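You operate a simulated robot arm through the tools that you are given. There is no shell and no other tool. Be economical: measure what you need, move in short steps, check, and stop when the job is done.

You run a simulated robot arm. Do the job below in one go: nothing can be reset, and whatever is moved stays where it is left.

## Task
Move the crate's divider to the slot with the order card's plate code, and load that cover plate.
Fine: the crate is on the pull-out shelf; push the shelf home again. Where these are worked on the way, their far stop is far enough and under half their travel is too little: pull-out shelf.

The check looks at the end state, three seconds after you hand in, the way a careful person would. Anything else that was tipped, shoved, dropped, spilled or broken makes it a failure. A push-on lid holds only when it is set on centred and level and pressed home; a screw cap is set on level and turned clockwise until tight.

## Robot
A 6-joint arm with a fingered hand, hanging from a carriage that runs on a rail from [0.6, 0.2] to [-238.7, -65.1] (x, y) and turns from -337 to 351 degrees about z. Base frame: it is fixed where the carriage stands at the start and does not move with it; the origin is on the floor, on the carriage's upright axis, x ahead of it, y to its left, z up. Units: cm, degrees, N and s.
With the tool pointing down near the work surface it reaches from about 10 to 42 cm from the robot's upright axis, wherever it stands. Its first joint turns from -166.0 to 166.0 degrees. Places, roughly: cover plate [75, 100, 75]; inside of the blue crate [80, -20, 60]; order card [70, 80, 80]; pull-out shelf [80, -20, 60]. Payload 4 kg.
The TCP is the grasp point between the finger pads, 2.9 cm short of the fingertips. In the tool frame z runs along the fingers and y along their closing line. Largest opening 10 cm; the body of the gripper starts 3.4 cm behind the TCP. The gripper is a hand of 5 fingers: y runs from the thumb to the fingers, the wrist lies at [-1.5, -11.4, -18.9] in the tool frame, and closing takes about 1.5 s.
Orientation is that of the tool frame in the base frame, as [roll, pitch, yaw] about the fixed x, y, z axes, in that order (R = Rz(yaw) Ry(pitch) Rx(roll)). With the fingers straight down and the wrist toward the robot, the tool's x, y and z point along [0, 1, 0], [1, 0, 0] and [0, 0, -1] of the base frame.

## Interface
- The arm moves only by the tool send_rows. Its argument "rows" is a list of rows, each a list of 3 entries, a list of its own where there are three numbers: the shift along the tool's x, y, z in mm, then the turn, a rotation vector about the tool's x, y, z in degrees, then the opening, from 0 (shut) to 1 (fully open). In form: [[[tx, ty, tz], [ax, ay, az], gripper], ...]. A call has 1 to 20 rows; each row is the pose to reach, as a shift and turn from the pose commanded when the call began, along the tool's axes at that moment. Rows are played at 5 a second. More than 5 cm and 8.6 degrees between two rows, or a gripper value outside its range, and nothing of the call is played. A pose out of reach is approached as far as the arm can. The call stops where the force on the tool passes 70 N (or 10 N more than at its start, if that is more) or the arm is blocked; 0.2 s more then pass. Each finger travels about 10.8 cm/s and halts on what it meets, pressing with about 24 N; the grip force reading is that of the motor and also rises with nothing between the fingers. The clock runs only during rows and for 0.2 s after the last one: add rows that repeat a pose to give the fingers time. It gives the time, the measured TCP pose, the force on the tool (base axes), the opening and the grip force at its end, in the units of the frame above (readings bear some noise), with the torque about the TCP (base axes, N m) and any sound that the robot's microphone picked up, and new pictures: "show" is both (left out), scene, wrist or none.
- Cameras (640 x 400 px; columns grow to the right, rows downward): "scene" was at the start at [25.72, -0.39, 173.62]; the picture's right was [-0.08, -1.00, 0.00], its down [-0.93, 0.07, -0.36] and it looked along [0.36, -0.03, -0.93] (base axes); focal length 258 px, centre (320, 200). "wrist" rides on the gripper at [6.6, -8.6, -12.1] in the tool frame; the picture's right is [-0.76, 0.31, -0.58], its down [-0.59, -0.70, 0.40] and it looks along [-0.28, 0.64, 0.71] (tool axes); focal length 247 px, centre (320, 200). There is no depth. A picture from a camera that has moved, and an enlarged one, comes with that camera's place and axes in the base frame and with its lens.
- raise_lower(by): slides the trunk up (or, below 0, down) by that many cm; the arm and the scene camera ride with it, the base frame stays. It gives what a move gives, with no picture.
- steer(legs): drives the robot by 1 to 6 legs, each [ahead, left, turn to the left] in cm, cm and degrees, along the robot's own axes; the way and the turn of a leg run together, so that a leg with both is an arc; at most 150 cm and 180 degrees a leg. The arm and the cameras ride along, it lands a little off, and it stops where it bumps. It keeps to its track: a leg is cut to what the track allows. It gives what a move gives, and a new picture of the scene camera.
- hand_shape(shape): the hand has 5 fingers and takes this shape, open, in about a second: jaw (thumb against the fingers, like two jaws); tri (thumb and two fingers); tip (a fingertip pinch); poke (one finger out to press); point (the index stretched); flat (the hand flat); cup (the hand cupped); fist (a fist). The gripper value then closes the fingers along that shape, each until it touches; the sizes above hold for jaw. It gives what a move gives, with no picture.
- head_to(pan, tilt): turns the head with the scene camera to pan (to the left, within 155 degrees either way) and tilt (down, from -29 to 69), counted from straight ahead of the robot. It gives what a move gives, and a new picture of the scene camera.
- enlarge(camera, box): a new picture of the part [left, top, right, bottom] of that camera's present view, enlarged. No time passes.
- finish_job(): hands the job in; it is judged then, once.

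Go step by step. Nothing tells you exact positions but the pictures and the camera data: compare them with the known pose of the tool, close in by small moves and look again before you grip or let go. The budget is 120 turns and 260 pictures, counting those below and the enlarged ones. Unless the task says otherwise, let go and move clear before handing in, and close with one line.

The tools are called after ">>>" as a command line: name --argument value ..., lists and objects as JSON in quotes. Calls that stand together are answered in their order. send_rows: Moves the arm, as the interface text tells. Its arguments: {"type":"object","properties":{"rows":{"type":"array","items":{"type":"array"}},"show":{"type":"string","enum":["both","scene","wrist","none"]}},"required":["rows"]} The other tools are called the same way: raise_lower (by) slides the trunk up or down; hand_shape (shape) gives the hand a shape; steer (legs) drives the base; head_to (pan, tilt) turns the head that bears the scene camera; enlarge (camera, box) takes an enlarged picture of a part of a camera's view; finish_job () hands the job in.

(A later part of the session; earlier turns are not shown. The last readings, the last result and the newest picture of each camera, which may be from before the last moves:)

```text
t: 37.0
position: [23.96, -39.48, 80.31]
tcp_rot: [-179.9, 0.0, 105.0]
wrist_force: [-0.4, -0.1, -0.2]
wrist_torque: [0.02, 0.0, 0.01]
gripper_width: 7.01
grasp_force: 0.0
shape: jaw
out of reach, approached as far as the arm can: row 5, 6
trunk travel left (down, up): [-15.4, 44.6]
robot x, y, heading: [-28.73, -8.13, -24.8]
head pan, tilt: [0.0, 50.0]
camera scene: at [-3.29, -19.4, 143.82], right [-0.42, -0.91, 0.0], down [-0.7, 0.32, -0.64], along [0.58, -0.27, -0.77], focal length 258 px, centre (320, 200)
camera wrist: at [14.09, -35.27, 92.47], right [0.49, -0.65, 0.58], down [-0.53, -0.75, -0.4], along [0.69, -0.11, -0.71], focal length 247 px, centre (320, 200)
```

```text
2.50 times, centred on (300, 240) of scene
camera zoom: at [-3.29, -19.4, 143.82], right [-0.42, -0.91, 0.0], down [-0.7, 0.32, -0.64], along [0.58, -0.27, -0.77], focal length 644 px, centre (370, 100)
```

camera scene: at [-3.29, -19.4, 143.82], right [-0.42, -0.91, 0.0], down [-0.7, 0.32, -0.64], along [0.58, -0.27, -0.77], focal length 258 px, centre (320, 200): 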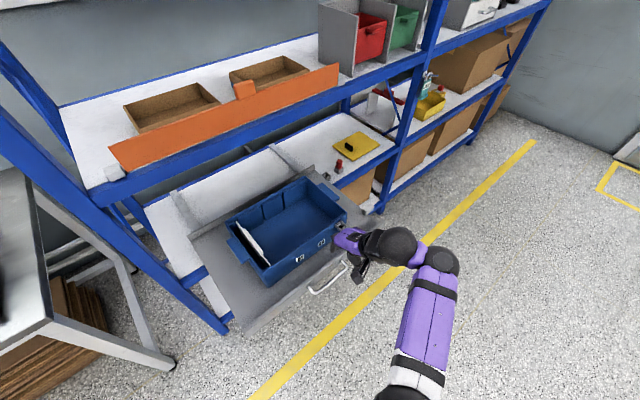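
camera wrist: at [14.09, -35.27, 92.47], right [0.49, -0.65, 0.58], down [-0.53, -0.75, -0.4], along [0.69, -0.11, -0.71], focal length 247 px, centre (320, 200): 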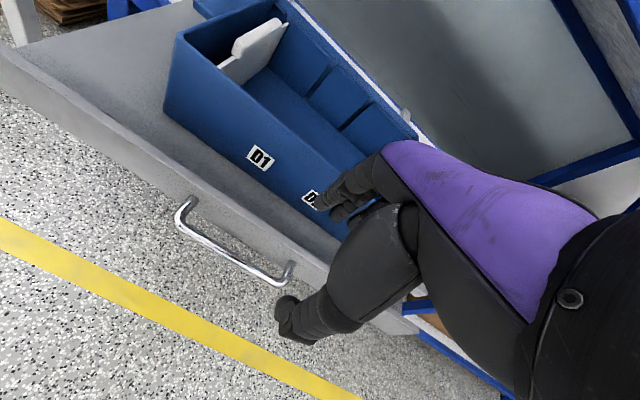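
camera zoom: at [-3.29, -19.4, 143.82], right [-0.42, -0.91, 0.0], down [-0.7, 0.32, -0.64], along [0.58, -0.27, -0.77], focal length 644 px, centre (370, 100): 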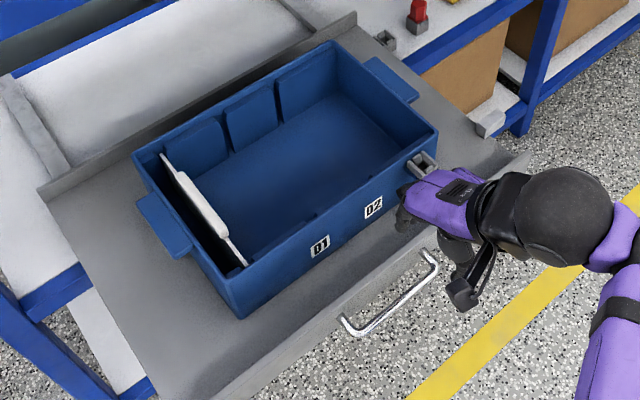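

The divider's tab is near (42.5, -18.4, 74.5), in the leftmost slot; the D1 slot is about 9 cm to the right (D2 another 9 cm on). I drive in 14 cm, raise the trunk a bit, and turn the tool 90° so it closes across the divider.

>>> raise_lower --by 12

>>> steer --legs '[[10.7, 9, 0]]'

>>> send_rows --rows '[[[0, 0, 0], [0, 0, 8], 0.7], [[0, 0, 0], [0, 0, 16], 0.7], [[10, 10, 0], [0, 0, 24], 0.7], [[20, 20, 0], [0, 0, 32], 0.7], [[30, 30, 0], [0, 0, 40], 0.7], [[40, 40, 0], [0, 0, 48], 0.7], [[60, 50, 0], [0, 0, 56], 0.6], [[80, 60, 0], [0, 0, 64], 0.5], [[100, 70, 0], [0, 0, 72], 0.5], [[120, 80, 0], [0, 0, 80], 0.45], [[130, 90, 0], [0, 0, 88], 0.45], [[130, 90, 0], [0, 0, 90], 0.45], [[130, 90, 0], [0, 0, 90], 0.45]]' --show "both"

```text
t: 38.5
position: [23.91, -39.5, 92.38]
tcp_rot: [179.9, 0.0, 105.1]
wrist_force: [-0.1, -0.3, 0.9]
wrist_torque: [-0.01, 0.0, -0.04]
gripper_width: 6.97
grasp_force: 0.0
shape: jaw
trunk travel left (down, up): [-27.4, 32.6]
robot x, y, heading: [-28.25, -7.96, -24.7]
head pan, tilt: [0.0, 50.0]
```

```text
t: 39.9
position: [37.47, -35.85, 92.22]
tcp_rot: [-180.0, 0.1, 105.0]
wrist_force: [0.4, 1.0, -0.4]
wrist_torque: [-0.02, -0.02, -0.01]
gripper_width: 6.97
grasp_force: 0.1
shape: jaw
trunk travel left (down, up): [-27.4, 32.6]
robot x, y, heading: [-15.01, -4.06, -24.8]
head pan, tilt: [0.0, 50.0]
camera scene: at [10.14, -15.72, 155.82], right [-0.42, -0.91, 0.0], down [-0.7, 0.32, -0.64], along [0.58, -0.27, -0.77], focal length 258 px, centre (320, 200)
```

scene: 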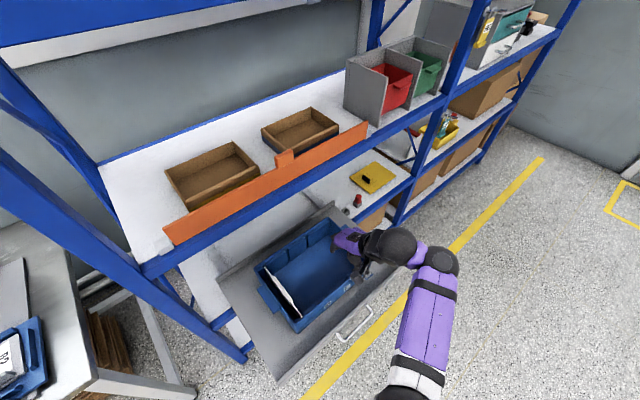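

```text
t: 42.6
position: [45.58, -21.94, 90.19]
tcp_rot: [179.9, 0.0, 14.9]
wrist_force: [0.9, -0.5, 0.1]
wrist_torque: [-0.03, -0.03, 0.02]
gripper_width: 4.51
grasp_force: 0.0
shape: jaw
out of reach, approached as far as the arm can: row 6, 9, 10, 11, 12, 13
trunk travel left (down, up): [-27.4, 32.6]
robot x, y, heading: [-14.82, -4.1, -24.8]
head pan, tilt: [0.0, 50.0]
camera scene: at [10.13, -15.72, 155.81], right [-0.42, -0.91, 0.0], down [-0.7, 0.32, -0.64], along [0.58, -0.27, -0.77], focal length 258 px, centre (320, 200)
camera wrist: at [49.73, -11.81, 102.37], right [-0.65, -0.49, 0.58], down [-0.75, 0.53, -0.4], along [-0.11, -0.69, -0.71], focal length 247 px, centre (320, 200)
```

scene: 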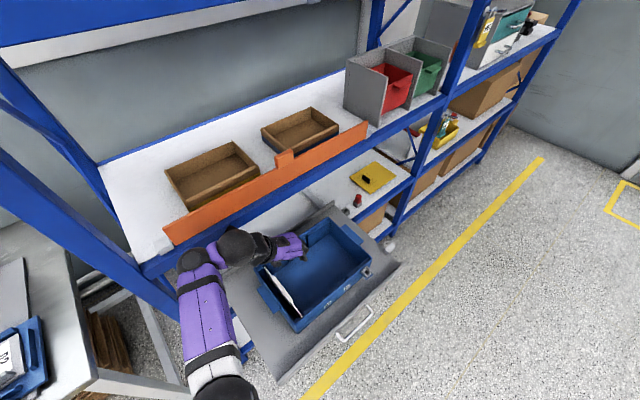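
wrist: 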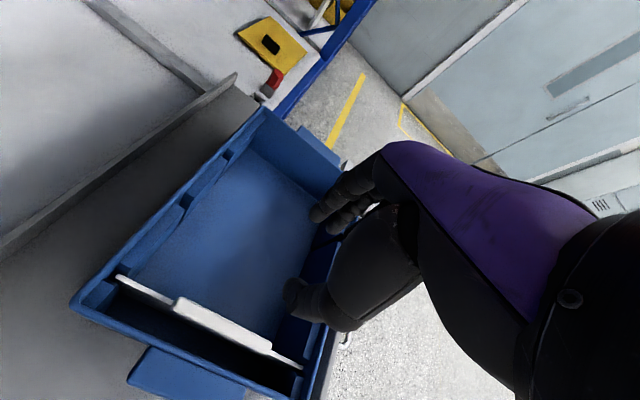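

The tab runs along the tool's x axis, centred near (43.5, -17.8). I shift the hand over it and come down to just above.

>>> send_rows --rows '[[[-8, -22, 30], [0, 0, 0], 0.4], [[-15, -45, 60], [0, 0, 0], 0.4], [[-15, -45, 100], [0, 0, 0], 0.4], [[-15, -45, 100], [0, 0, 0], 0.4]]' --show "both"

>>> enlarge --camera "wrist" --box '[180, 160, 420, 400]'

>>> enlarge --camera "scene" --box '[200, 200, 400, 370]'

```text
t: 43.6
position: [42.89, -17.92, 80.24]
tcp_rot: [180.0, 0.0, 14.9]
wrist_force: [0.2, -0.2, 0.3]
wrist_torque: [-0.01, -0.01, -0.02]
gripper_width: 4.03
grasp_force: 0.1
shape: jaw
trunk travel left (down, up): [-27.4, 32.6]
robot x, y, heading: [-15.18, -4.0, -24.6]
head pan, tilt: [0.0, 50.0]
camera scene: at [10.13, -15.72, 155.81], right [-0.42, -0.91, 0.0], down [-0.7, 0.32, -0.64], along [0.58, -0.27, -0.77], focal length 258 px, centre (320, 200)
camera wrist: at [47.01, -7.81, 92.36], right [-0.65, -0.49, 0.58], down [-0.75, 0.53, -0.4], along [-0.11, -0.69, -0.71], focal length 247 px, centre (320, 200)
```

scene: 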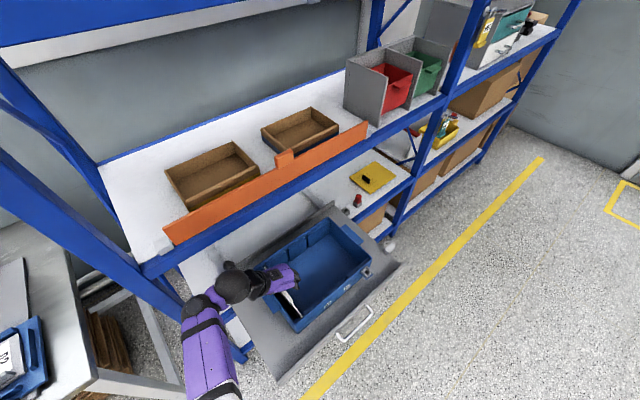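
wrist: 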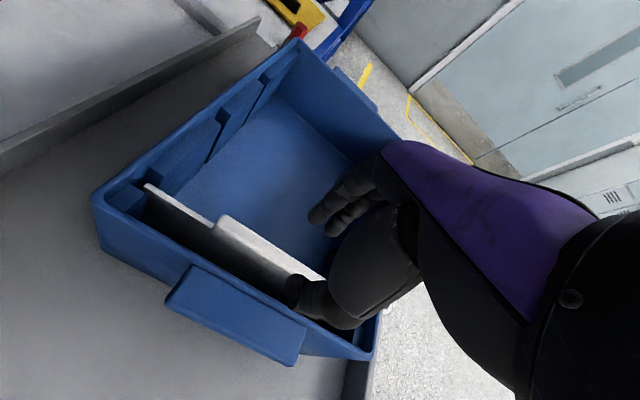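

```text
1.67 times, centred on (300, 280) of wrist
camera zoom: at [47.01, -7.81, 92.36], right [-0.65, -0.49, 0.58], down [-0.75, 0.53, -0.4], along [-0.11, -0.69, -0.71], focal length 412 px, centre (353, 67)
```

zoom: 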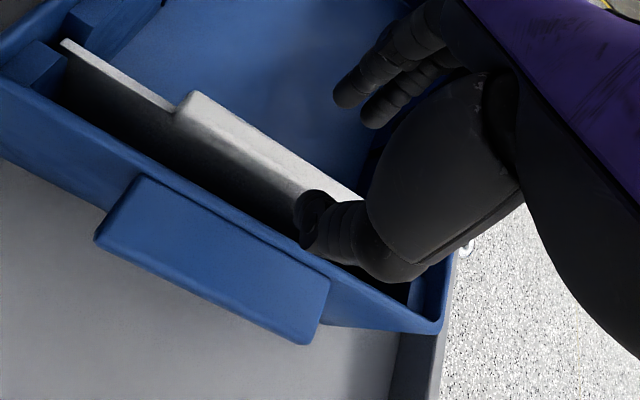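

```text
2.35 times, centred on (300, 285) of scene
camera zoom: at [10.13, -15.72, 155.81], right [-0.42, -0.91, 0.0], down [-0.7, 0.32, -0.64], along [0.58, -0.27, -0.77], focal length 606 px, centre (367, 0)
```

zoom: 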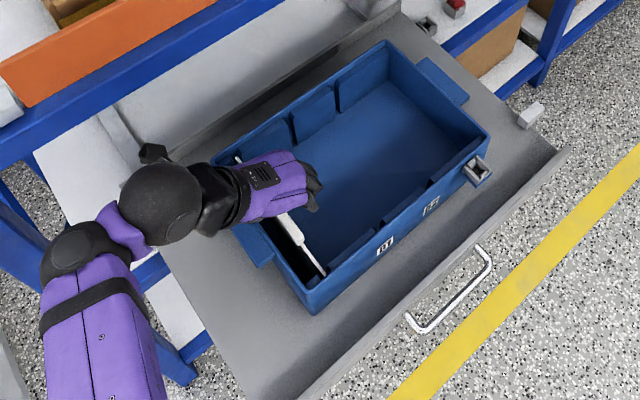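

Tab is centred between thumb and fingers. I lower 7 cm and close.

>>> send_rows --rows '[[[0, 0, 30], [0, 0, 0], 0.4], [[0, 0, 55], [0, 0, 0], 0.4], [[0, 0, 70], [0, 0, 0], 0.4], [[0, 0, 70], [0, 0, 0], 0.2], [[0, 0, 70], [0, 0, 0], 0], [[0, 0, 70], [0, 0, 0], 0], [[0, 0, 70], [0, 0, 0], 0], [[0, 0, 70], [0, 0, 0], 0]]' --show "both"

>>> enlarge --camera "wrist" --box '[180, 160, 420, 400]'

```text
t: 45.5
position: [42.93, -17.91, 73.31]
tcp_rot: [180.0, 0.0, 15.2]
wrist_force: [1.4, 0.4, 0.9]
wrist_torque: [0.34, 0.13, 0.13]
gripper_width: 0.02
grasp_force: 23.7
shape: jaw
trunk travel left (down, up): [-27.4, 32.6]
robot x, y, heading: [-14.87, -4.01, -24.9]
head pan, tilt: [0.0, 50.0]
camera scene: at [10.16, -15.71, 155.81], right [-0.42, -0.91, 0.0], down [-0.7, 0.32, -0.64], along [0.58, -0.27, -0.77], focal length 258 px, centre (320, 200)
camera wrist: at [47.12, -7.8, 85.3], right [-0.65, -0.49, 0.58], down [-0.75, 0.53, -0.4], along [-0.11, -0.69, -0.71], focal length 247 px, centre (320, 200)
```

scene: 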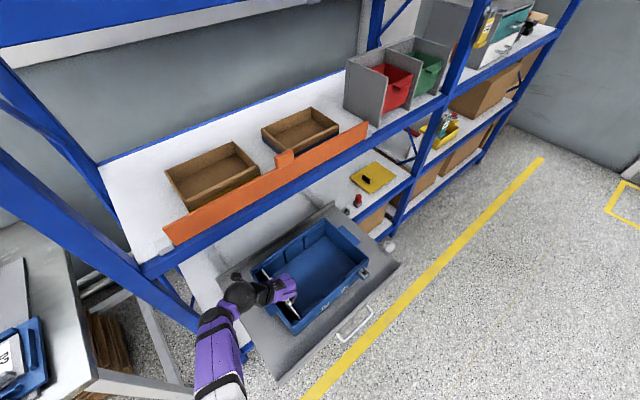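
wrist: 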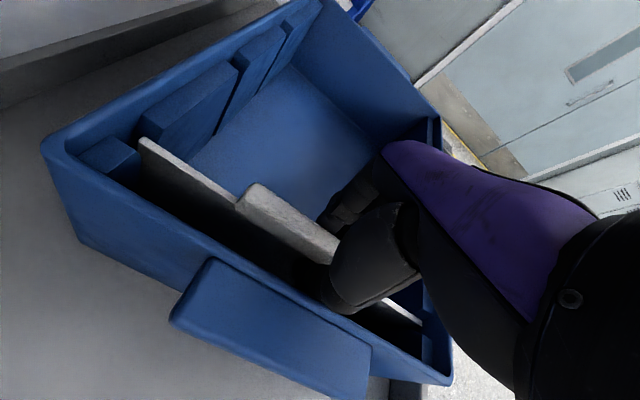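

```text
1.67 times, centred on (300, 280) of wrist
camera zoom: at [47.12, -7.8, 85.3], right [-0.65, -0.49, 0.58], down [-0.75, 0.53, -0.4], along [-0.11, -0.69, -0.71], focal length 412 px, centre (353, 67)
```

zoom: 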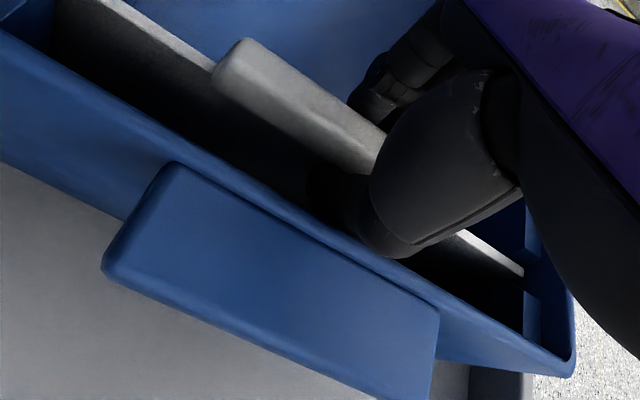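

The fingers have closed on the divider just below or at the tab. I lift gently to see whether it comes along.

>>> send_rows --rows '[[[0, 0, -15], [0, 0, 0], 0], [[0, 0, -30], [0, 0, 0], 0], [[0, 0, -45], [0, 0, 0], 0], [[0, 0, -45], [0, 0, 0], 0]]' --show "both"

>>> enlarge --camera "scene" --box '[200, 200, 400, 370]'

```text
t: 46.5
position: [42.83, -17.87, 77.64]
tcp_rot: [-179.9, 0.0, 15.0]
wrist_force: [0.2, 2.5, -1.5]
wrist_torque: [0.15, 0.06, 0.12]
gripper_width: 0.0
grasp_force: 24.1
shape: jaw
trunk travel left (down, up): [-27.4, 32.6]
robot x, y, heading: [-15.24, -3.74, -24.7]
head pan, tilt: [0.0, 50.0]
camera scene: at [10.12, -15.7, 155.8], right [-0.42, -0.91, 0.0], down [-0.7, 0.32, -0.64], along [0.58, -0.27, -0.77], focal length 258 px, centre (320, 200)
camera wrist: at [47.01, -7.84, 89.81], right [-0.65, -0.49, 0.58], down [-0.75, 0.53, -0.4], along [-0.11, -0.69, -0.71], focal length 247 px, centre (320, 200)
```

scene: 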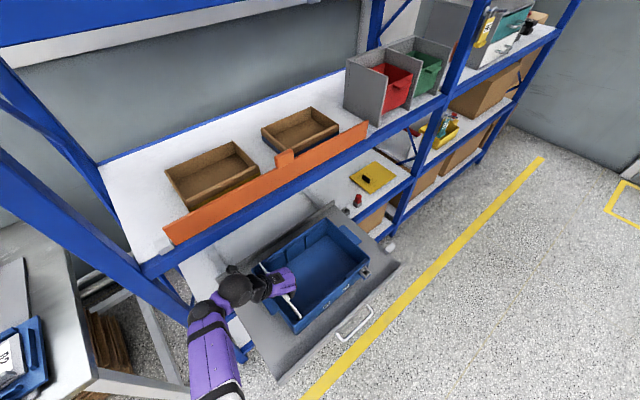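
wrist: 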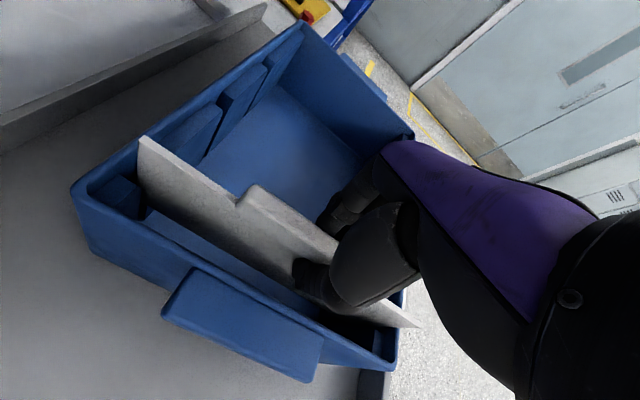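

```text
2.35 times, centred on (300, 285) of scene
camera zoom: at [10.12, -15.7, 155.8], right [-0.42, -0.91, 0.0], down [-0.7, 0.32, -0.64], along [0.58, -0.27, -0.77], focal length 606 px, centre (367, 0)
```

zoom: 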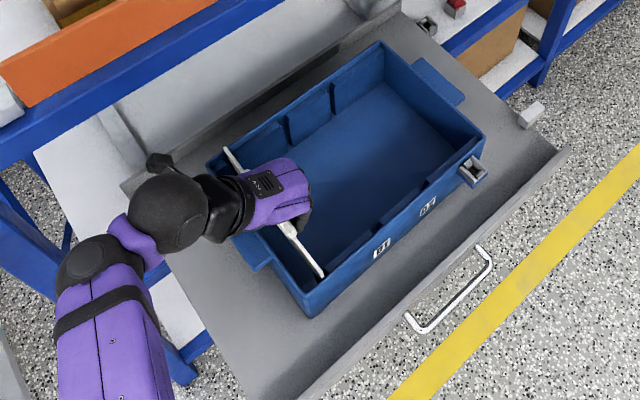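

The divider comes along, level. I lift it clear and shift it 9 cm right over the D1 slot.

>>> send_rows --rows '[[[0, 0, -30], [0, 0, 0], 0], [[0, 0, -60], [0, 0, 0], 0], [[0, 0, -80], [0, 0, 0], 0], [[0, 30, -80], [0, 0, 0], 0], [[0, 60, -80], [0, 0, 0], 0], [[0, 90, -80], [0, 0, 0], 0], [[0, 90, -80], [0, 0, 0], 0]]' --show "both"

>>> enlarge --camera "scene" --box '[200, 200, 400, 370]'

>>> enlarge --camera "wrist" --box '[40, 80, 440, 400]'

```text
t: 48.0
position: [45.25, -26.56, 85.81]
tcp_rot: [179.9, 0.0, 14.9]
wrist_force: [0.9, -0.6, -1.2]
wrist_torque: [0.0, 0.0, -0.02]
gripper_width: 0.06
grasp_force: 24.0
shape: jaw
out of reach, approached as far as the arm can: row 3
trunk travel left (down, up): [-27.4, 32.6]
robot x, y, heading: [-15.14, -4.07, -24.8]
head pan, tilt: [0.0, 50.0]
camera scene: at [10.13, -15.73, 155.81], right [-0.42, -0.91, 0.0], down [-0.7, 0.32, -0.64], along [0.58, -0.27, -0.77], focal length 258 px, centre (320, 200)
camera wrist: at [49.3, -16.45, 97.92], right [-0.65, -0.49, 0.58], down [-0.75, 0.53, -0.4], along [-0.11, -0.69, -0.71], focal length 247 px, centre (320, 200)
```

scene: 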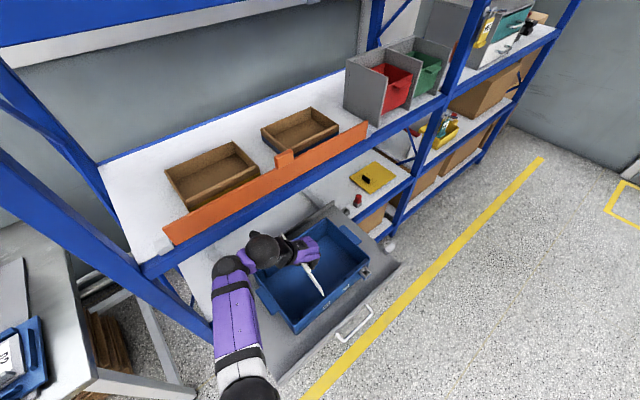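
wrist: 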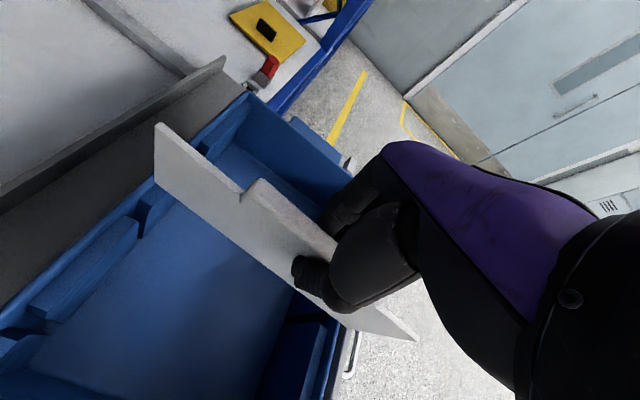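

```text
2.35 times, centred on (300, 285) of scene
camera zoom: at [10.13, -15.73, 155.81], right [-0.42, -0.91, 0.0], down [-0.7, 0.32, -0.64], along [0.58, -0.27, -0.77], focal length 606 px, centre (367, 0)
```

zoom: 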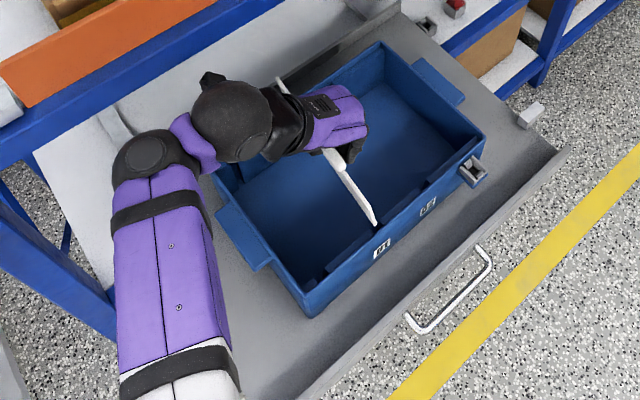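

```text
1.25 times, centred on (240, 240) of wrist
camera zoom: at [49.3, -16.45, 97.92], right [-0.65, -0.49, 0.58], down [-0.75, 0.53, -0.4], along [-0.11, -0.69, -0.71], focal length 309 px, centre (420, 150)
```

zoom: 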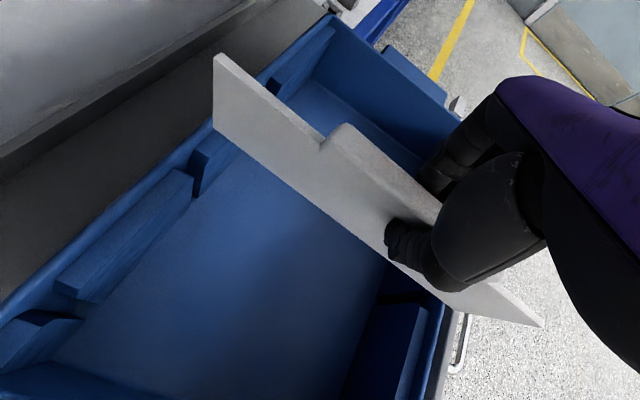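

The divider hangs above the D1 gap. I lower it 5 cm and check alignment with the gap before seating.

>>> send_rows --rows '[[[0, 0, 25], [0, 0, 0], 0], [[0, 0, 50], [0, 0, 0], 0], [[0, 0, 50], [0, 0, 0], 0]]' --show "both"

>>> enlarge --camera "scene" --box '[240, 210, 380, 330]'

>>> enlarge --camera "wrist" --box '[60, 80, 360, 320]'

```text
t: 48.9
position: [45.08, -26.81, 80.77]
tcp_rot: [179.8, 0.0, 14.8]
wrist_force: [-2.3, -1.5, 3.3]
wrist_torque: [-0.06, -0.11, 0.08]
gripper_width: 0.0
grasp_force: 24.0
shape: jaw
trunk travel left (down, up): [-27.4, 32.6]
robot x, y, heading: [-15.17, -4.46, -24.6]
head pan, tilt: [0.0, 50.0]
camera scene: at [10.1, -15.75, 155.82], right [-0.42, -0.91, 0.0], down [-0.7, 0.32, -0.64], along [0.58, -0.27, -0.77], focal length 258 px, centre (320, 200)
camera wrist: at [49.31, -16.63, 92.75], right [-0.65, -0.49, 0.58], down [-0.75, 0.53, -0.4], along [-0.11, -0.69, -0.71], focal length 247 px, centre (320, 200)
```

scene: 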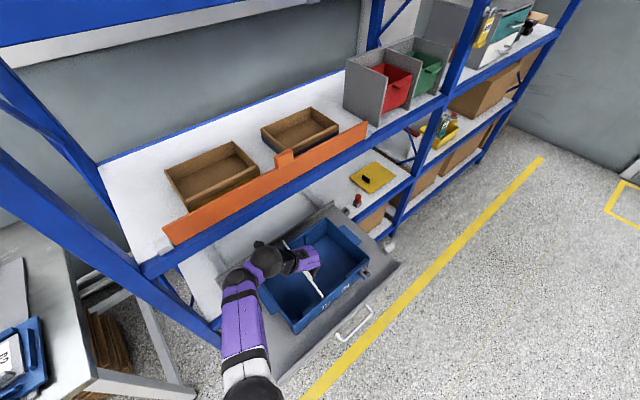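
wrist: 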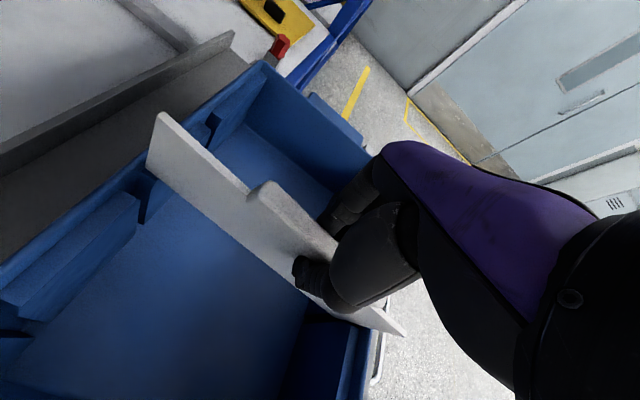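

```text
3.33 times, centred on (310, 270) of scene
camera zoom: at [10.1, -15.75, 155.82], right [-0.42, -0.91, 0.0], down [-0.7, 0.32, -0.64], along [0.58, -0.27, -0.77], focal length 858 px, centre (353, -33)
```

zoom: 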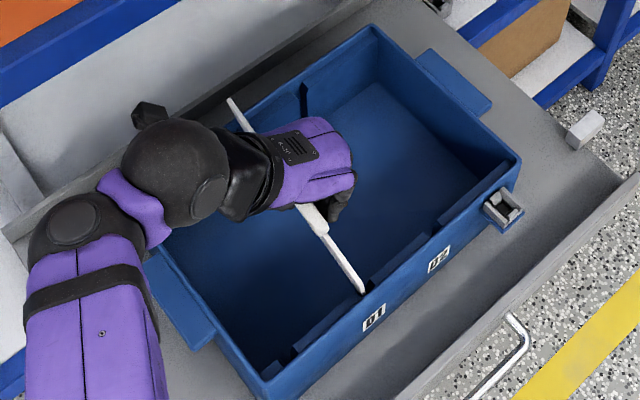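

```text
1.67 times, centred on (210, 200) of wrist
camera zoom: at [49.31, -16.63, 92.75], right [-0.65, -0.49, 0.58], down [-0.75, 0.53, -0.4], along [-0.11, -0.69, -0.71], focal length 412 px, centre (503, 200)
```

zoom: 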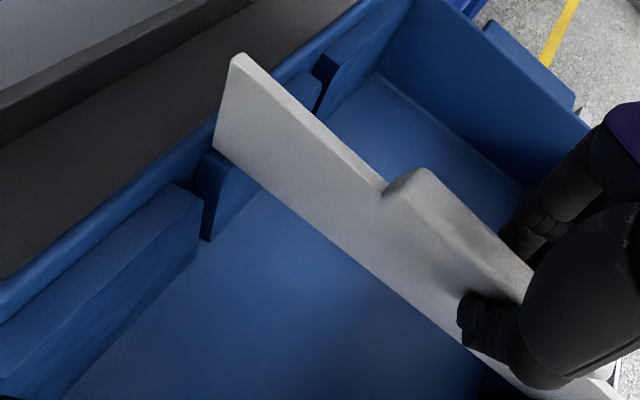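

The divider's back corner rests on the right of the D1 gap, about 1 cm too far right. I lift slightly, shift 1 cm left and test down again.

>>> send_rows --rows '[[[0, 0, -8], [0, 0, 0], 0], [[0, -9, -8], [0, 0, 0], 0], [[0, -9, -2], [0, 0, 0], 0], [[0, -9, -2], [0, 0, 0], 0]]' --show "wrist"

>>> enlarge --camera "wrist" --box '[100, 100, 280, 250]'

>>> enlarge --camera "scene" --box '[240, 210, 380, 330]'

```text
t: 49.9
position: [44.98, -25.76, 80.75]
tcp_rot: [-180.0, 0.0, 15.0]
wrist_force: [-0.2, -2.3, -0.8]
wrist_torque: [-0.13, 0.05, 0.2]
gripper_width: 0.03
grasp_force: 23.5
shape: jaw
trunk travel left (down, up): [-27.4, 32.6]
robot x, y, heading: [-15.2, -4.19, -24.7]
head pan, tilt: [0.0, 50.0]
camera wrist: at [49.12, -15.71, 92.93], right [-0.65, -0.49, 0.58], down [-0.75, 0.53, -0.4], along [-0.11, -0.69, -0.71], focal length 247 px, centre (320, 200)
```

wrist: 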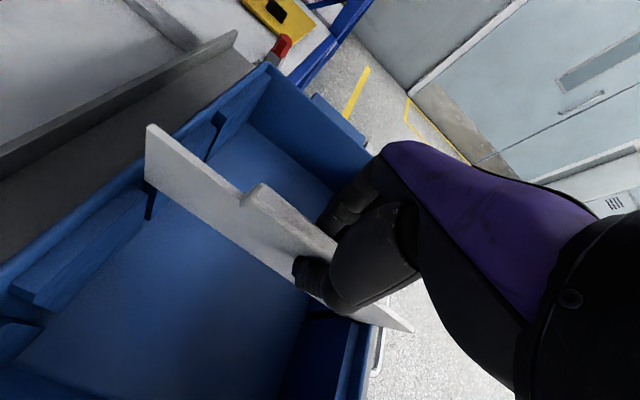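

```text
2.67 times, centred on (190, 175) of wrist
camera zoom: at [49.12, -15.71, 92.93], right [-0.65, -0.49, 0.58], down [-0.75, 0.53, -0.4], along [-0.11, -0.69, -0.71], focal length 659 px, centre (667, 267)
```

zoom: 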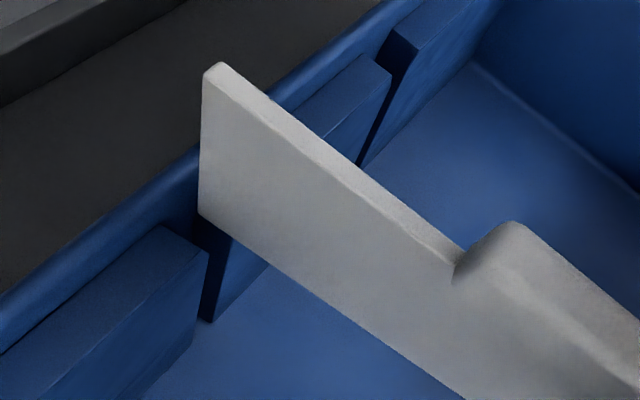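

```text
3.33 times, centred on (310, 270) of scene
camera zoom: at [10.13, -15.74, 155.82], right [-0.42, -0.91, 0.0], down [-0.7, 0.32, -0.64], along [0.58, -0.27, -0.77], focal length 858 px, centre (353, -33)
```

zoom: 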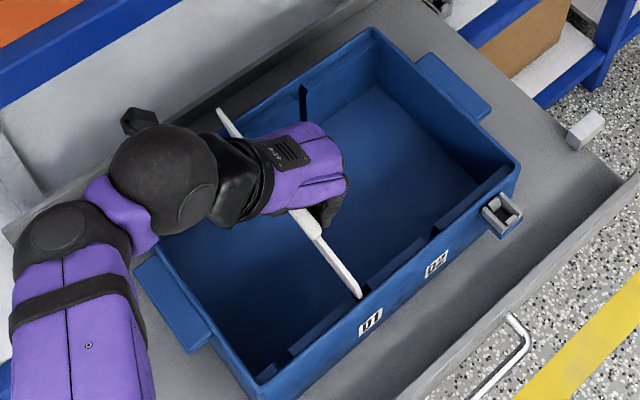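

The divider now stands over the gap. I lower in small steps and watch the force.

>>> send_rows --rows '[[[0, 0, 8], [0, 0, 0], 0], [[0, 0, 16], [0, 0, 0], 0], [[0, 0, 16], [0, 0, 0], 0]]' --show "wrist"

>>> enlarge --camera "wrist" --box '[100, 100, 280, 250]'

>>> enlarge --camera "scene" --box '[240, 210, 380, 330]'

```text
t: 50.6
position: [44.96, -25.97, 79.38]
tcp_rot: [179.9, 0.0, 15.0]
wrist_force: [1.3, -2.1, 0.8]
wrist_torque: [-0.21, 0.06, 0.23]
gripper_width: 0.02
grasp_force: 24.1
shape: jaw
trunk travel left (down, up): [-27.4, 32.6]
robot x, y, heading: [-15.45, -4.05, -24.8]
head pan, tilt: [0.0, 50.0]
camera wrist: at [49.07, -15.79, 91.47], right [-0.65, -0.49, 0.58], down [-0.75, 0.53, -0.4], along [-0.11, -0.69, -0.71], focal length 247 px, centre (320, 200)
```

wrist: 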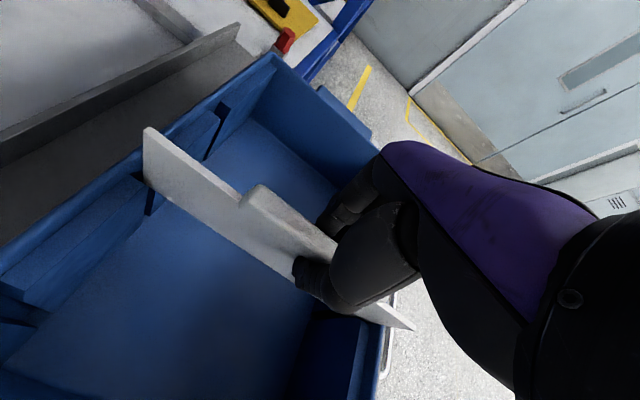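

```text
2.67 times, centred on (190, 175) of wrist
camera zoom: at [49.07, -15.79, 91.47], right [-0.65, -0.49, 0.58], down [-0.75, 0.53, -0.4], along [-0.11, -0.69, -0.71], focal length 659 px, centre (667, 267)
```

zoom: 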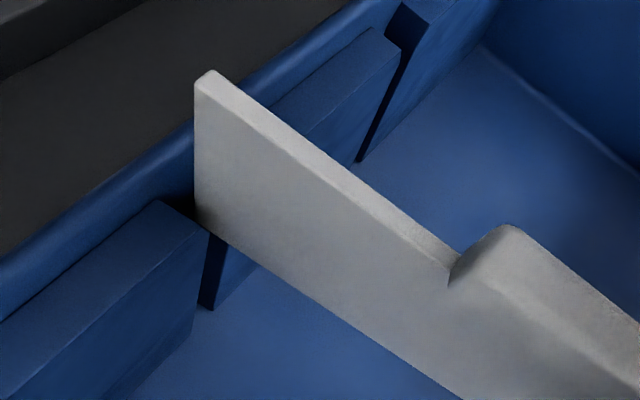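

```text
3.33 times, centred on (310, 270) of scene
camera zoom: at [10.15, -15.75, 155.83], right [-0.42, -0.91, 0.0], down [-0.7, 0.32, -0.64], along [0.58, -0.27, -0.77], focal length 858 px, centre (353, -33)
```

zoom: 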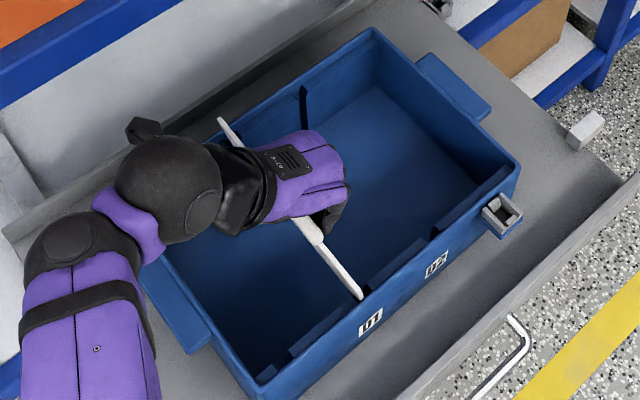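

The divider is entering the gap freely. I continue to the seated height (TCP ≈ 73.4).

>>> send_rows --rows '[[[0, 0, 10], [0, 0, 0], 0], [[0, 0, 20], [0, 0, 0], 0], [[0, 0, 30], [0, 0, 0], 0], [[0, 0, 40], [0, 0, 0], 0], [[0, 0, 50], [0, 0, 0], 0], [[0, 0, 58], [0, 0, 0], 0], [[0, 0, 60], [0, 0, 0], 0]]' --show "both"

>>> enlarge --camera "scene" --box '[240, 210, 380, 330]'

```text
t: 52.2
position: [44.16, -25.44, 73.96]
tcp_rot: [180.0, -0.1, 15.0]
wrist_force: [2.0, -2.3, 0.6]
wrist_torque: [0.03, 0.14, 0.12]
gripper_width: 0.0
grasp_force: 23.7
shape: jaw
out of reach, approached as far as the arm can: row 5, 6, 7
trunk travel left (down, up): [-27.4, 32.6]
robot x, y, heading: [-15.06, -4.15, -24.9]
head pan, tilt: [0.0, 50.0]
camera scene: at [10.16, -15.75, 155.83], right [-0.42, -0.91, 0.0], down [-0.7, 0.32, -0.64], along [0.58, -0.27, -0.77], focal length 258 px, centre (320, 200)
camera wrist: at [48.31, -15.31, 86.07], right [-0.65, -0.49, 0.58], down [-0.75, 0.53, -0.4], along [-0.11, -0.69, -0.71], focal length 247 px, centre (320, 200)
```

scene: 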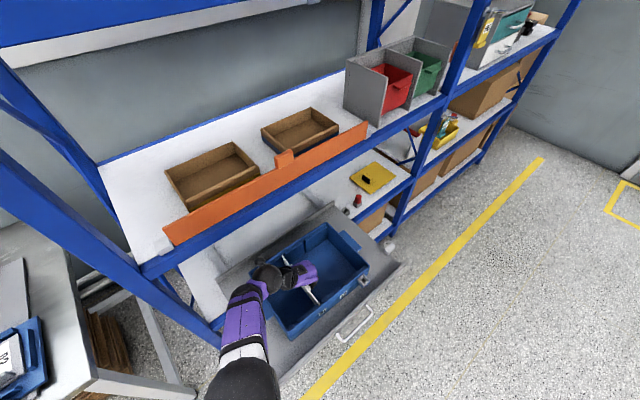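
wrist: 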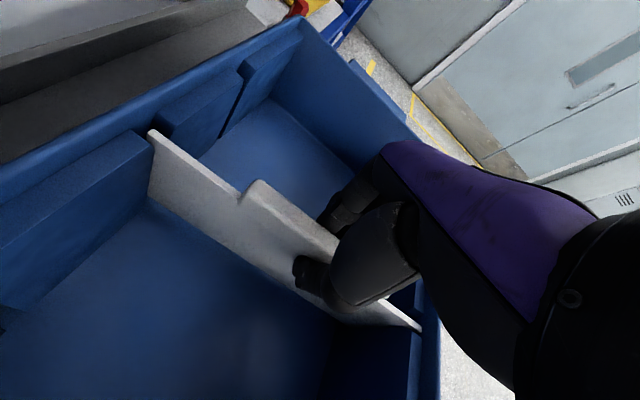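

```text
3.33 times, centred on (310, 270) of scene
camera zoom: at [10.16, -15.75, 155.83], right [-0.42, -0.91, 0.0], down [-0.7, 0.32, -0.64], along [0.58, -0.27, -0.77], focal length 858 px, centre (353, -33)
```

zoom: 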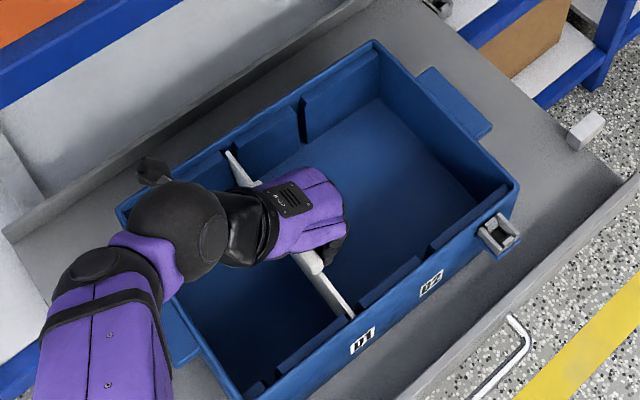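

The arm hit its low-reach limit 6 mm short, nudging the crate slightly. I lower the trunk by that amount to seat the divider.

>>> raise_lower --by -0.7

>>> send_rows --rows '[[[0, 0, 0], [0, 0, 0], 0.1], [[0, 0, 0], [0, 0, 0], 0.2], [[0, 0, 0], [0, 0, 0], 0.3], [[0, 0, 0], [0, 0, 0], 0.35]]' --show "both"

>>> enlarge --camera "wrist" --box '[100, 80, 440, 360]'

```text
t: 52.8
position: [44.13, -25.39, 73.32]
tcp_rot: [-180.0, -0.1, 14.9]
wrist_force: [0.9, -2.5, 0.2]
wrist_torque: [0.02, 0.14, 0.18]
gripper_width: 0.02
grasp_force: 24.2
shape: jaw
trunk travel left (down, up): [-26.7, 33.3]
robot x, y, heading: [-15.47, -3.98, -24.7]
head pan, tilt: [0.0, 50.0]
```

```text
t: 53.8
position: [44.04, -25.37, 73.26]
tcp_rot: [180.0, -0.1, 15.0]
wrist_force: [-0.6, 0.0, -0.9]
wrist_torque: [-0.02, 0.01, 0.0]
gripper_width: 3.45
grasp_force: 0.1
shape: jaw
trunk travel left (down, up): [-26.7, 33.3]
robot x, y, heading: [-14.83, -3.9, -24.8]
head pan, tilt: [0.0, 50.0]
camera scene: at [10.13, -15.72, 155.11], right [-0.42, -0.91, 0.0], down [-0.7, 0.32, -0.64], along [0.58, -0.27, -0.77], focal length 258 px, centre (320, 200)
camera wrist: at [48.27, -15.26, 85.36], right [-0.65, -0.49, 0.58], down [-0.75, 0.53, -0.4], along [-0.11, -0.69, -0.71], focal length 247 px, centre (320, 200)
```

scene: 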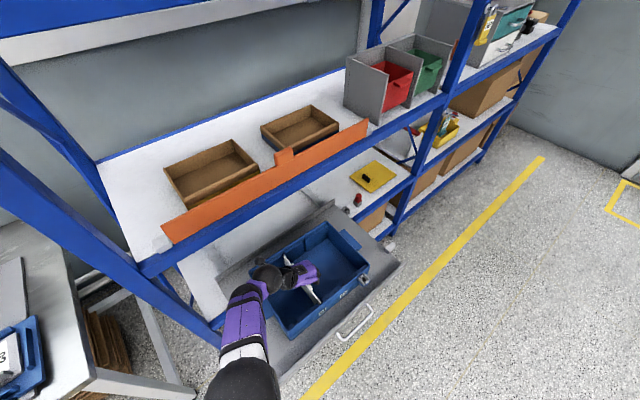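
wrist: 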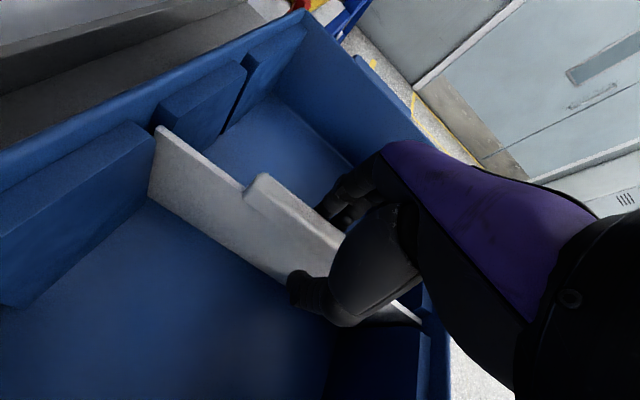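

```text
1.43 times, centred on (270, 220) of wrist
camera zoom: at [48.27, -15.26, 85.36], right [-0.65, -0.49, 0.58], down [-0.75, 0.53, -0.4], along [-0.11, -0.69, -0.71], focal length 353 px, centre (391, 171)
```

zoom: 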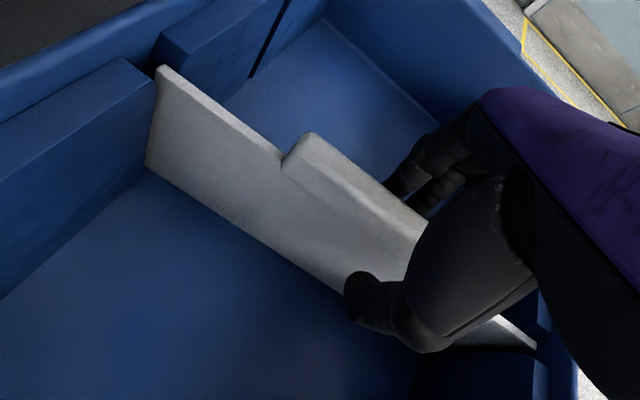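

The divider stands in the D1 slot. I rise straight up with the trunk, back off along the rail, and turn toward the table.

>>> raise_lower --by 22

>>> steer --legs '[[-19.2, -16, 0], [0, 0, 75]]'

>>> head_to --pan 0 --tilt 45

```text
t: 56.1
position: [44.19, -25.43, 95.24]
tcp_rot: [180.0, 0.0, 15.0]
wrist_force: [0.7, 0.2, 0.7]
wrist_torque: [-0.03, 0.01, 0.01]
gripper_width: 3.46
grasp_force: 0.0
shape: jaw
trunk travel left (down, up): [-48.7, 11.3]
robot x, y, heading: [-14.98, -3.94, -24.9]
head pan, tilt: [0.0, 50.0]
```

```text
t: 61.2
position: [-4.35, 41.83, 95.19]
tcp_rot: [180.0, 0.0, 91.4]
wrist_force: [0.3, 0.4, -1.0]
wrist_torque: [0.02, -0.01, 0.02]
gripper_width: 3.48
grasp_force: 0.1
shape: jaw
trunk travel left (down, up): [-48.7, 11.3]
robot x, y, heading: [-39.14, -10.78, 51.5]
head pan, tilt: [0.0, 50.0]
camera scene: at [-21.64, 11.04, 177.11], right [0.78, -0.62, 0.0], down [-0.48, -0.6, -0.64], along [0.4, 0.5, -0.77], focal length 258 px, centre (320, 200)
```

scene: 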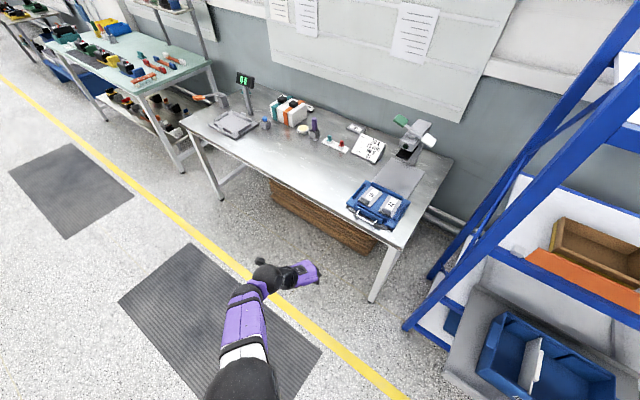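

```text
t: 61.9
position: [-4.33, 41.73, 95.22]
tcp_rot: [-180.0, 0.0, 91.3]
wrist_force: [0.1, 0.2, -0.8]
wrist_torque: [0.02, -0.02, -0.01]
gripper_width: 3.46
grasp_force: 0.0
shape: jaw
trunk travel left (down, up): [-48.7, 11.3]
robot x, y, heading: [-39.25, -10.37, 51.2]
head pan, tilt: [0.0, 45.0]
camera scene: at [-21.37, 11.37, 177.8], right [0.78, -0.62, 0.0], down [-0.44, -0.55, -0.71], along [0.44, 0.55, -0.71], focal length 258 px, centre (320, 200)
```

scene: 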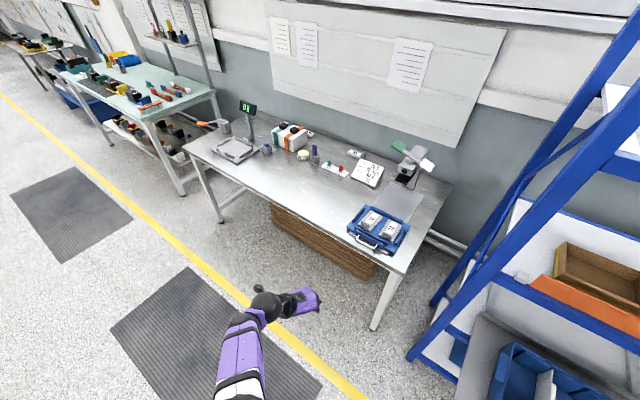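

I look closer at the tray with plates, then drive in.

>>> enlarge --camera "scene" --box '[330, 130, 450, 270]'

>>> steer --legs '[[24.3, -17.6, 0]]'

>>> enlarge --camera "scene" --box '[300, 150, 480, 320]'

```text
2.86 times, centred on (390, 200) of scene
camera zoom: at [-21.37, 11.37, 177.8], right [0.78, -0.62, 0.0], down [-0.44, -0.55, -0.71], along [0.44, 0.55, -0.71], focal length 736 px, centre (120, 200)
```

zoom: 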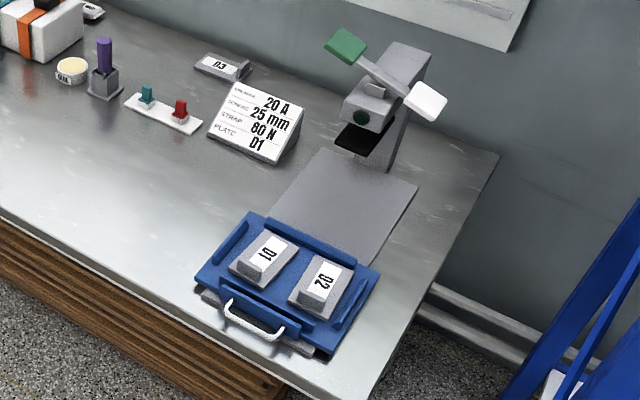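

```text
t: 63.9
position: [24.86, 49.82, 95.24]
tcp_rot: [179.9, 0.0, 91.1]
wrist_force: [-0.2, -0.7, -0.9]
wrist_torque: [-0.02, -0.02, 0.0]
gripper_width: 3.46
grasp_force: 0.1
shape: jaw
trunk travel left (down, up): [-48.7, 11.3]
robot x, y, heading: [-9.78, -3.04, 51.6]
head pan, tilt: [0.0, 45.0]
camera scene: at [7.82, 19.33, 177.8], right [0.78, -0.62, 0.0], down [-0.44, -0.55, -0.71], along [0.44, 0.55, -0.71], focal length 258 px, centre (320, 200)
```

scene: 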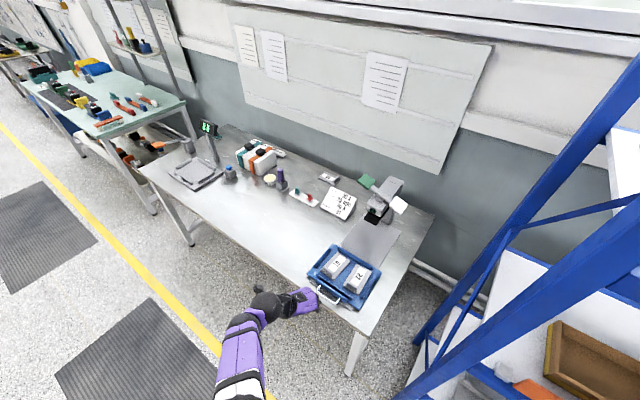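

```text
2.35 times, centred on (390, 235) of scene
camera zoom: at [7.82, 19.33, 177.8], right [0.78, -0.62, 0.0], down [-0.44, -0.55, -0.71], along [0.44, 0.55, -0.71], focal length 606 px, centre (155, 118)
```

zoom: 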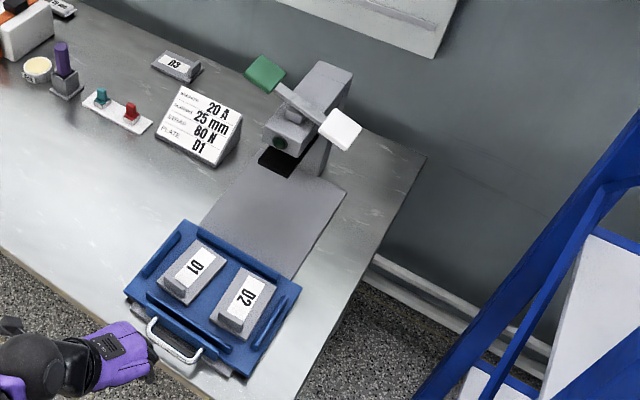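

The D1 plate sits near (49, 60, 81) on the tray, which is aligned with the rack axes. I drive to the rail end and bring the hand above for a wrist view.

>>> steer --legs '[[8, -5.8, 0]]'

>>> send_rows --rows '[[[15, 10, 0], [0, 0, -7], 0.6], [[30, 20, 0], [0, 0, -14], 1], [[45, 20, 0], [0, 0, -14], 1], [[45, 20, 0], [0, 0, -14], 1]]' --show "both"

>>> enlarge --camera "scene" --box '[250, 200, 430, 370]'

```text
t: 65.1
position: [34.27, 52.5, 95.21]
tcp_rot: [-180.0, -0.1, 91.4]
wrist_force: [-0.2, -0.8, 0.2]
wrist_torque: [-0.01, -0.01, -0.01]
gripper_width: 3.47
grasp_force: 0.1
shape: jaw
trunk travel left (down, up): [-48.7, 11.3]
robot x, y, heading: [-0.26, -0.21, 51.7]
head pan, tilt: [0.0, 45.0]
camera scene: at [17.26, 21.97, 177.8], right [0.78, -0.62, 0.0], down [-0.44, -0.55, -0.71], along [0.44, 0.55, -0.71], focal length 258 px, centre (320, 200)
```

scene: 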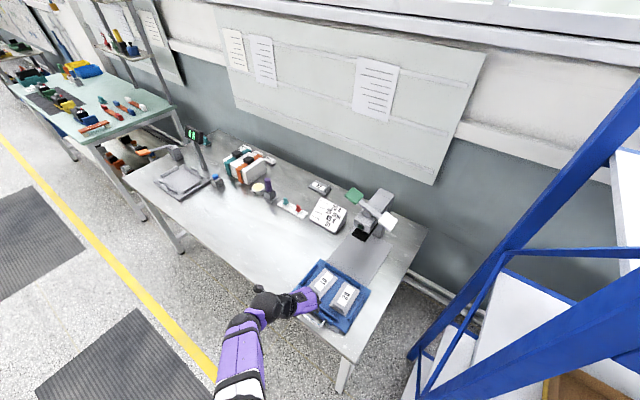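

```text
t: 66.1
position: [35.35, 55.93, 96.06]
tcp_rot: [180.0, 0.0, 105.5]
wrist_force: [-0.6, -0.6, -0.5]
wrist_torque: [-0.02, -0.02, 0.0]
gripper_width: 9.97
grasp_force: 0.1
shape: jaw
out of reach, approached as far as the arm can: row 2, 3, 4
trunk travel left (down, up): [-48.7, 11.3]
robot x, y, heading: [-0.29, -0.13, 51.5]
head pan, tilt: [0.0, 45.0]
camera scene: at [17.27, 21.98, 177.81], right [0.78, -0.62, 0.0], down [-0.44, -0.55, -0.71], along [0.44, 0.55, -0.71], focal length 258 px, centre (320, 200)
camera wrist: at [25.41, 60.15, 108.2], right [0.5, -0.65, 0.58], down [-0.52, -0.75, -0.4], along [0.69, -0.1, -0.71], focal length 247 px, centre (320, 200)
```

scene: 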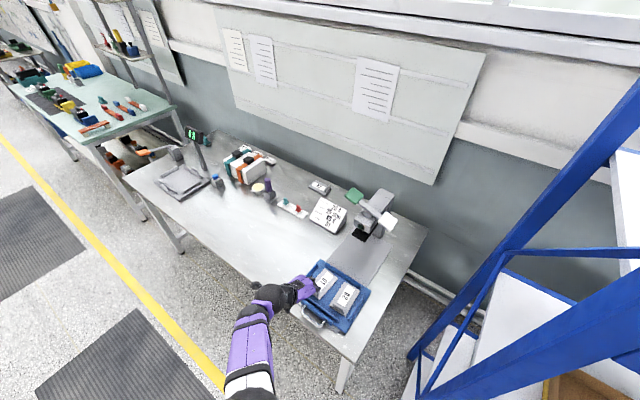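
wrist: 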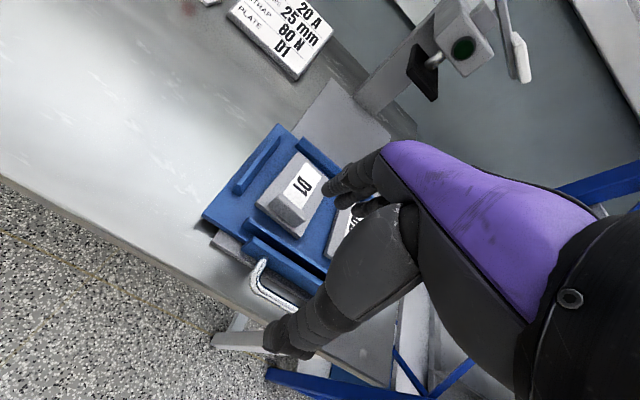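

```text
2.35 times, centred on (340, 285) of scene
camera zoom: at [17.27, 21.98, 177.81], right [0.78, -0.62, 0.0], down [-0.44, -0.55, -0.71], along [0.44, 0.55, -0.71], focal length 606 px, centre (273, 0)
```

zoom: 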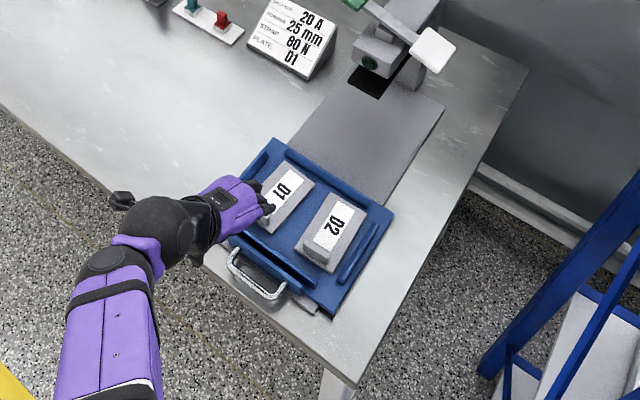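

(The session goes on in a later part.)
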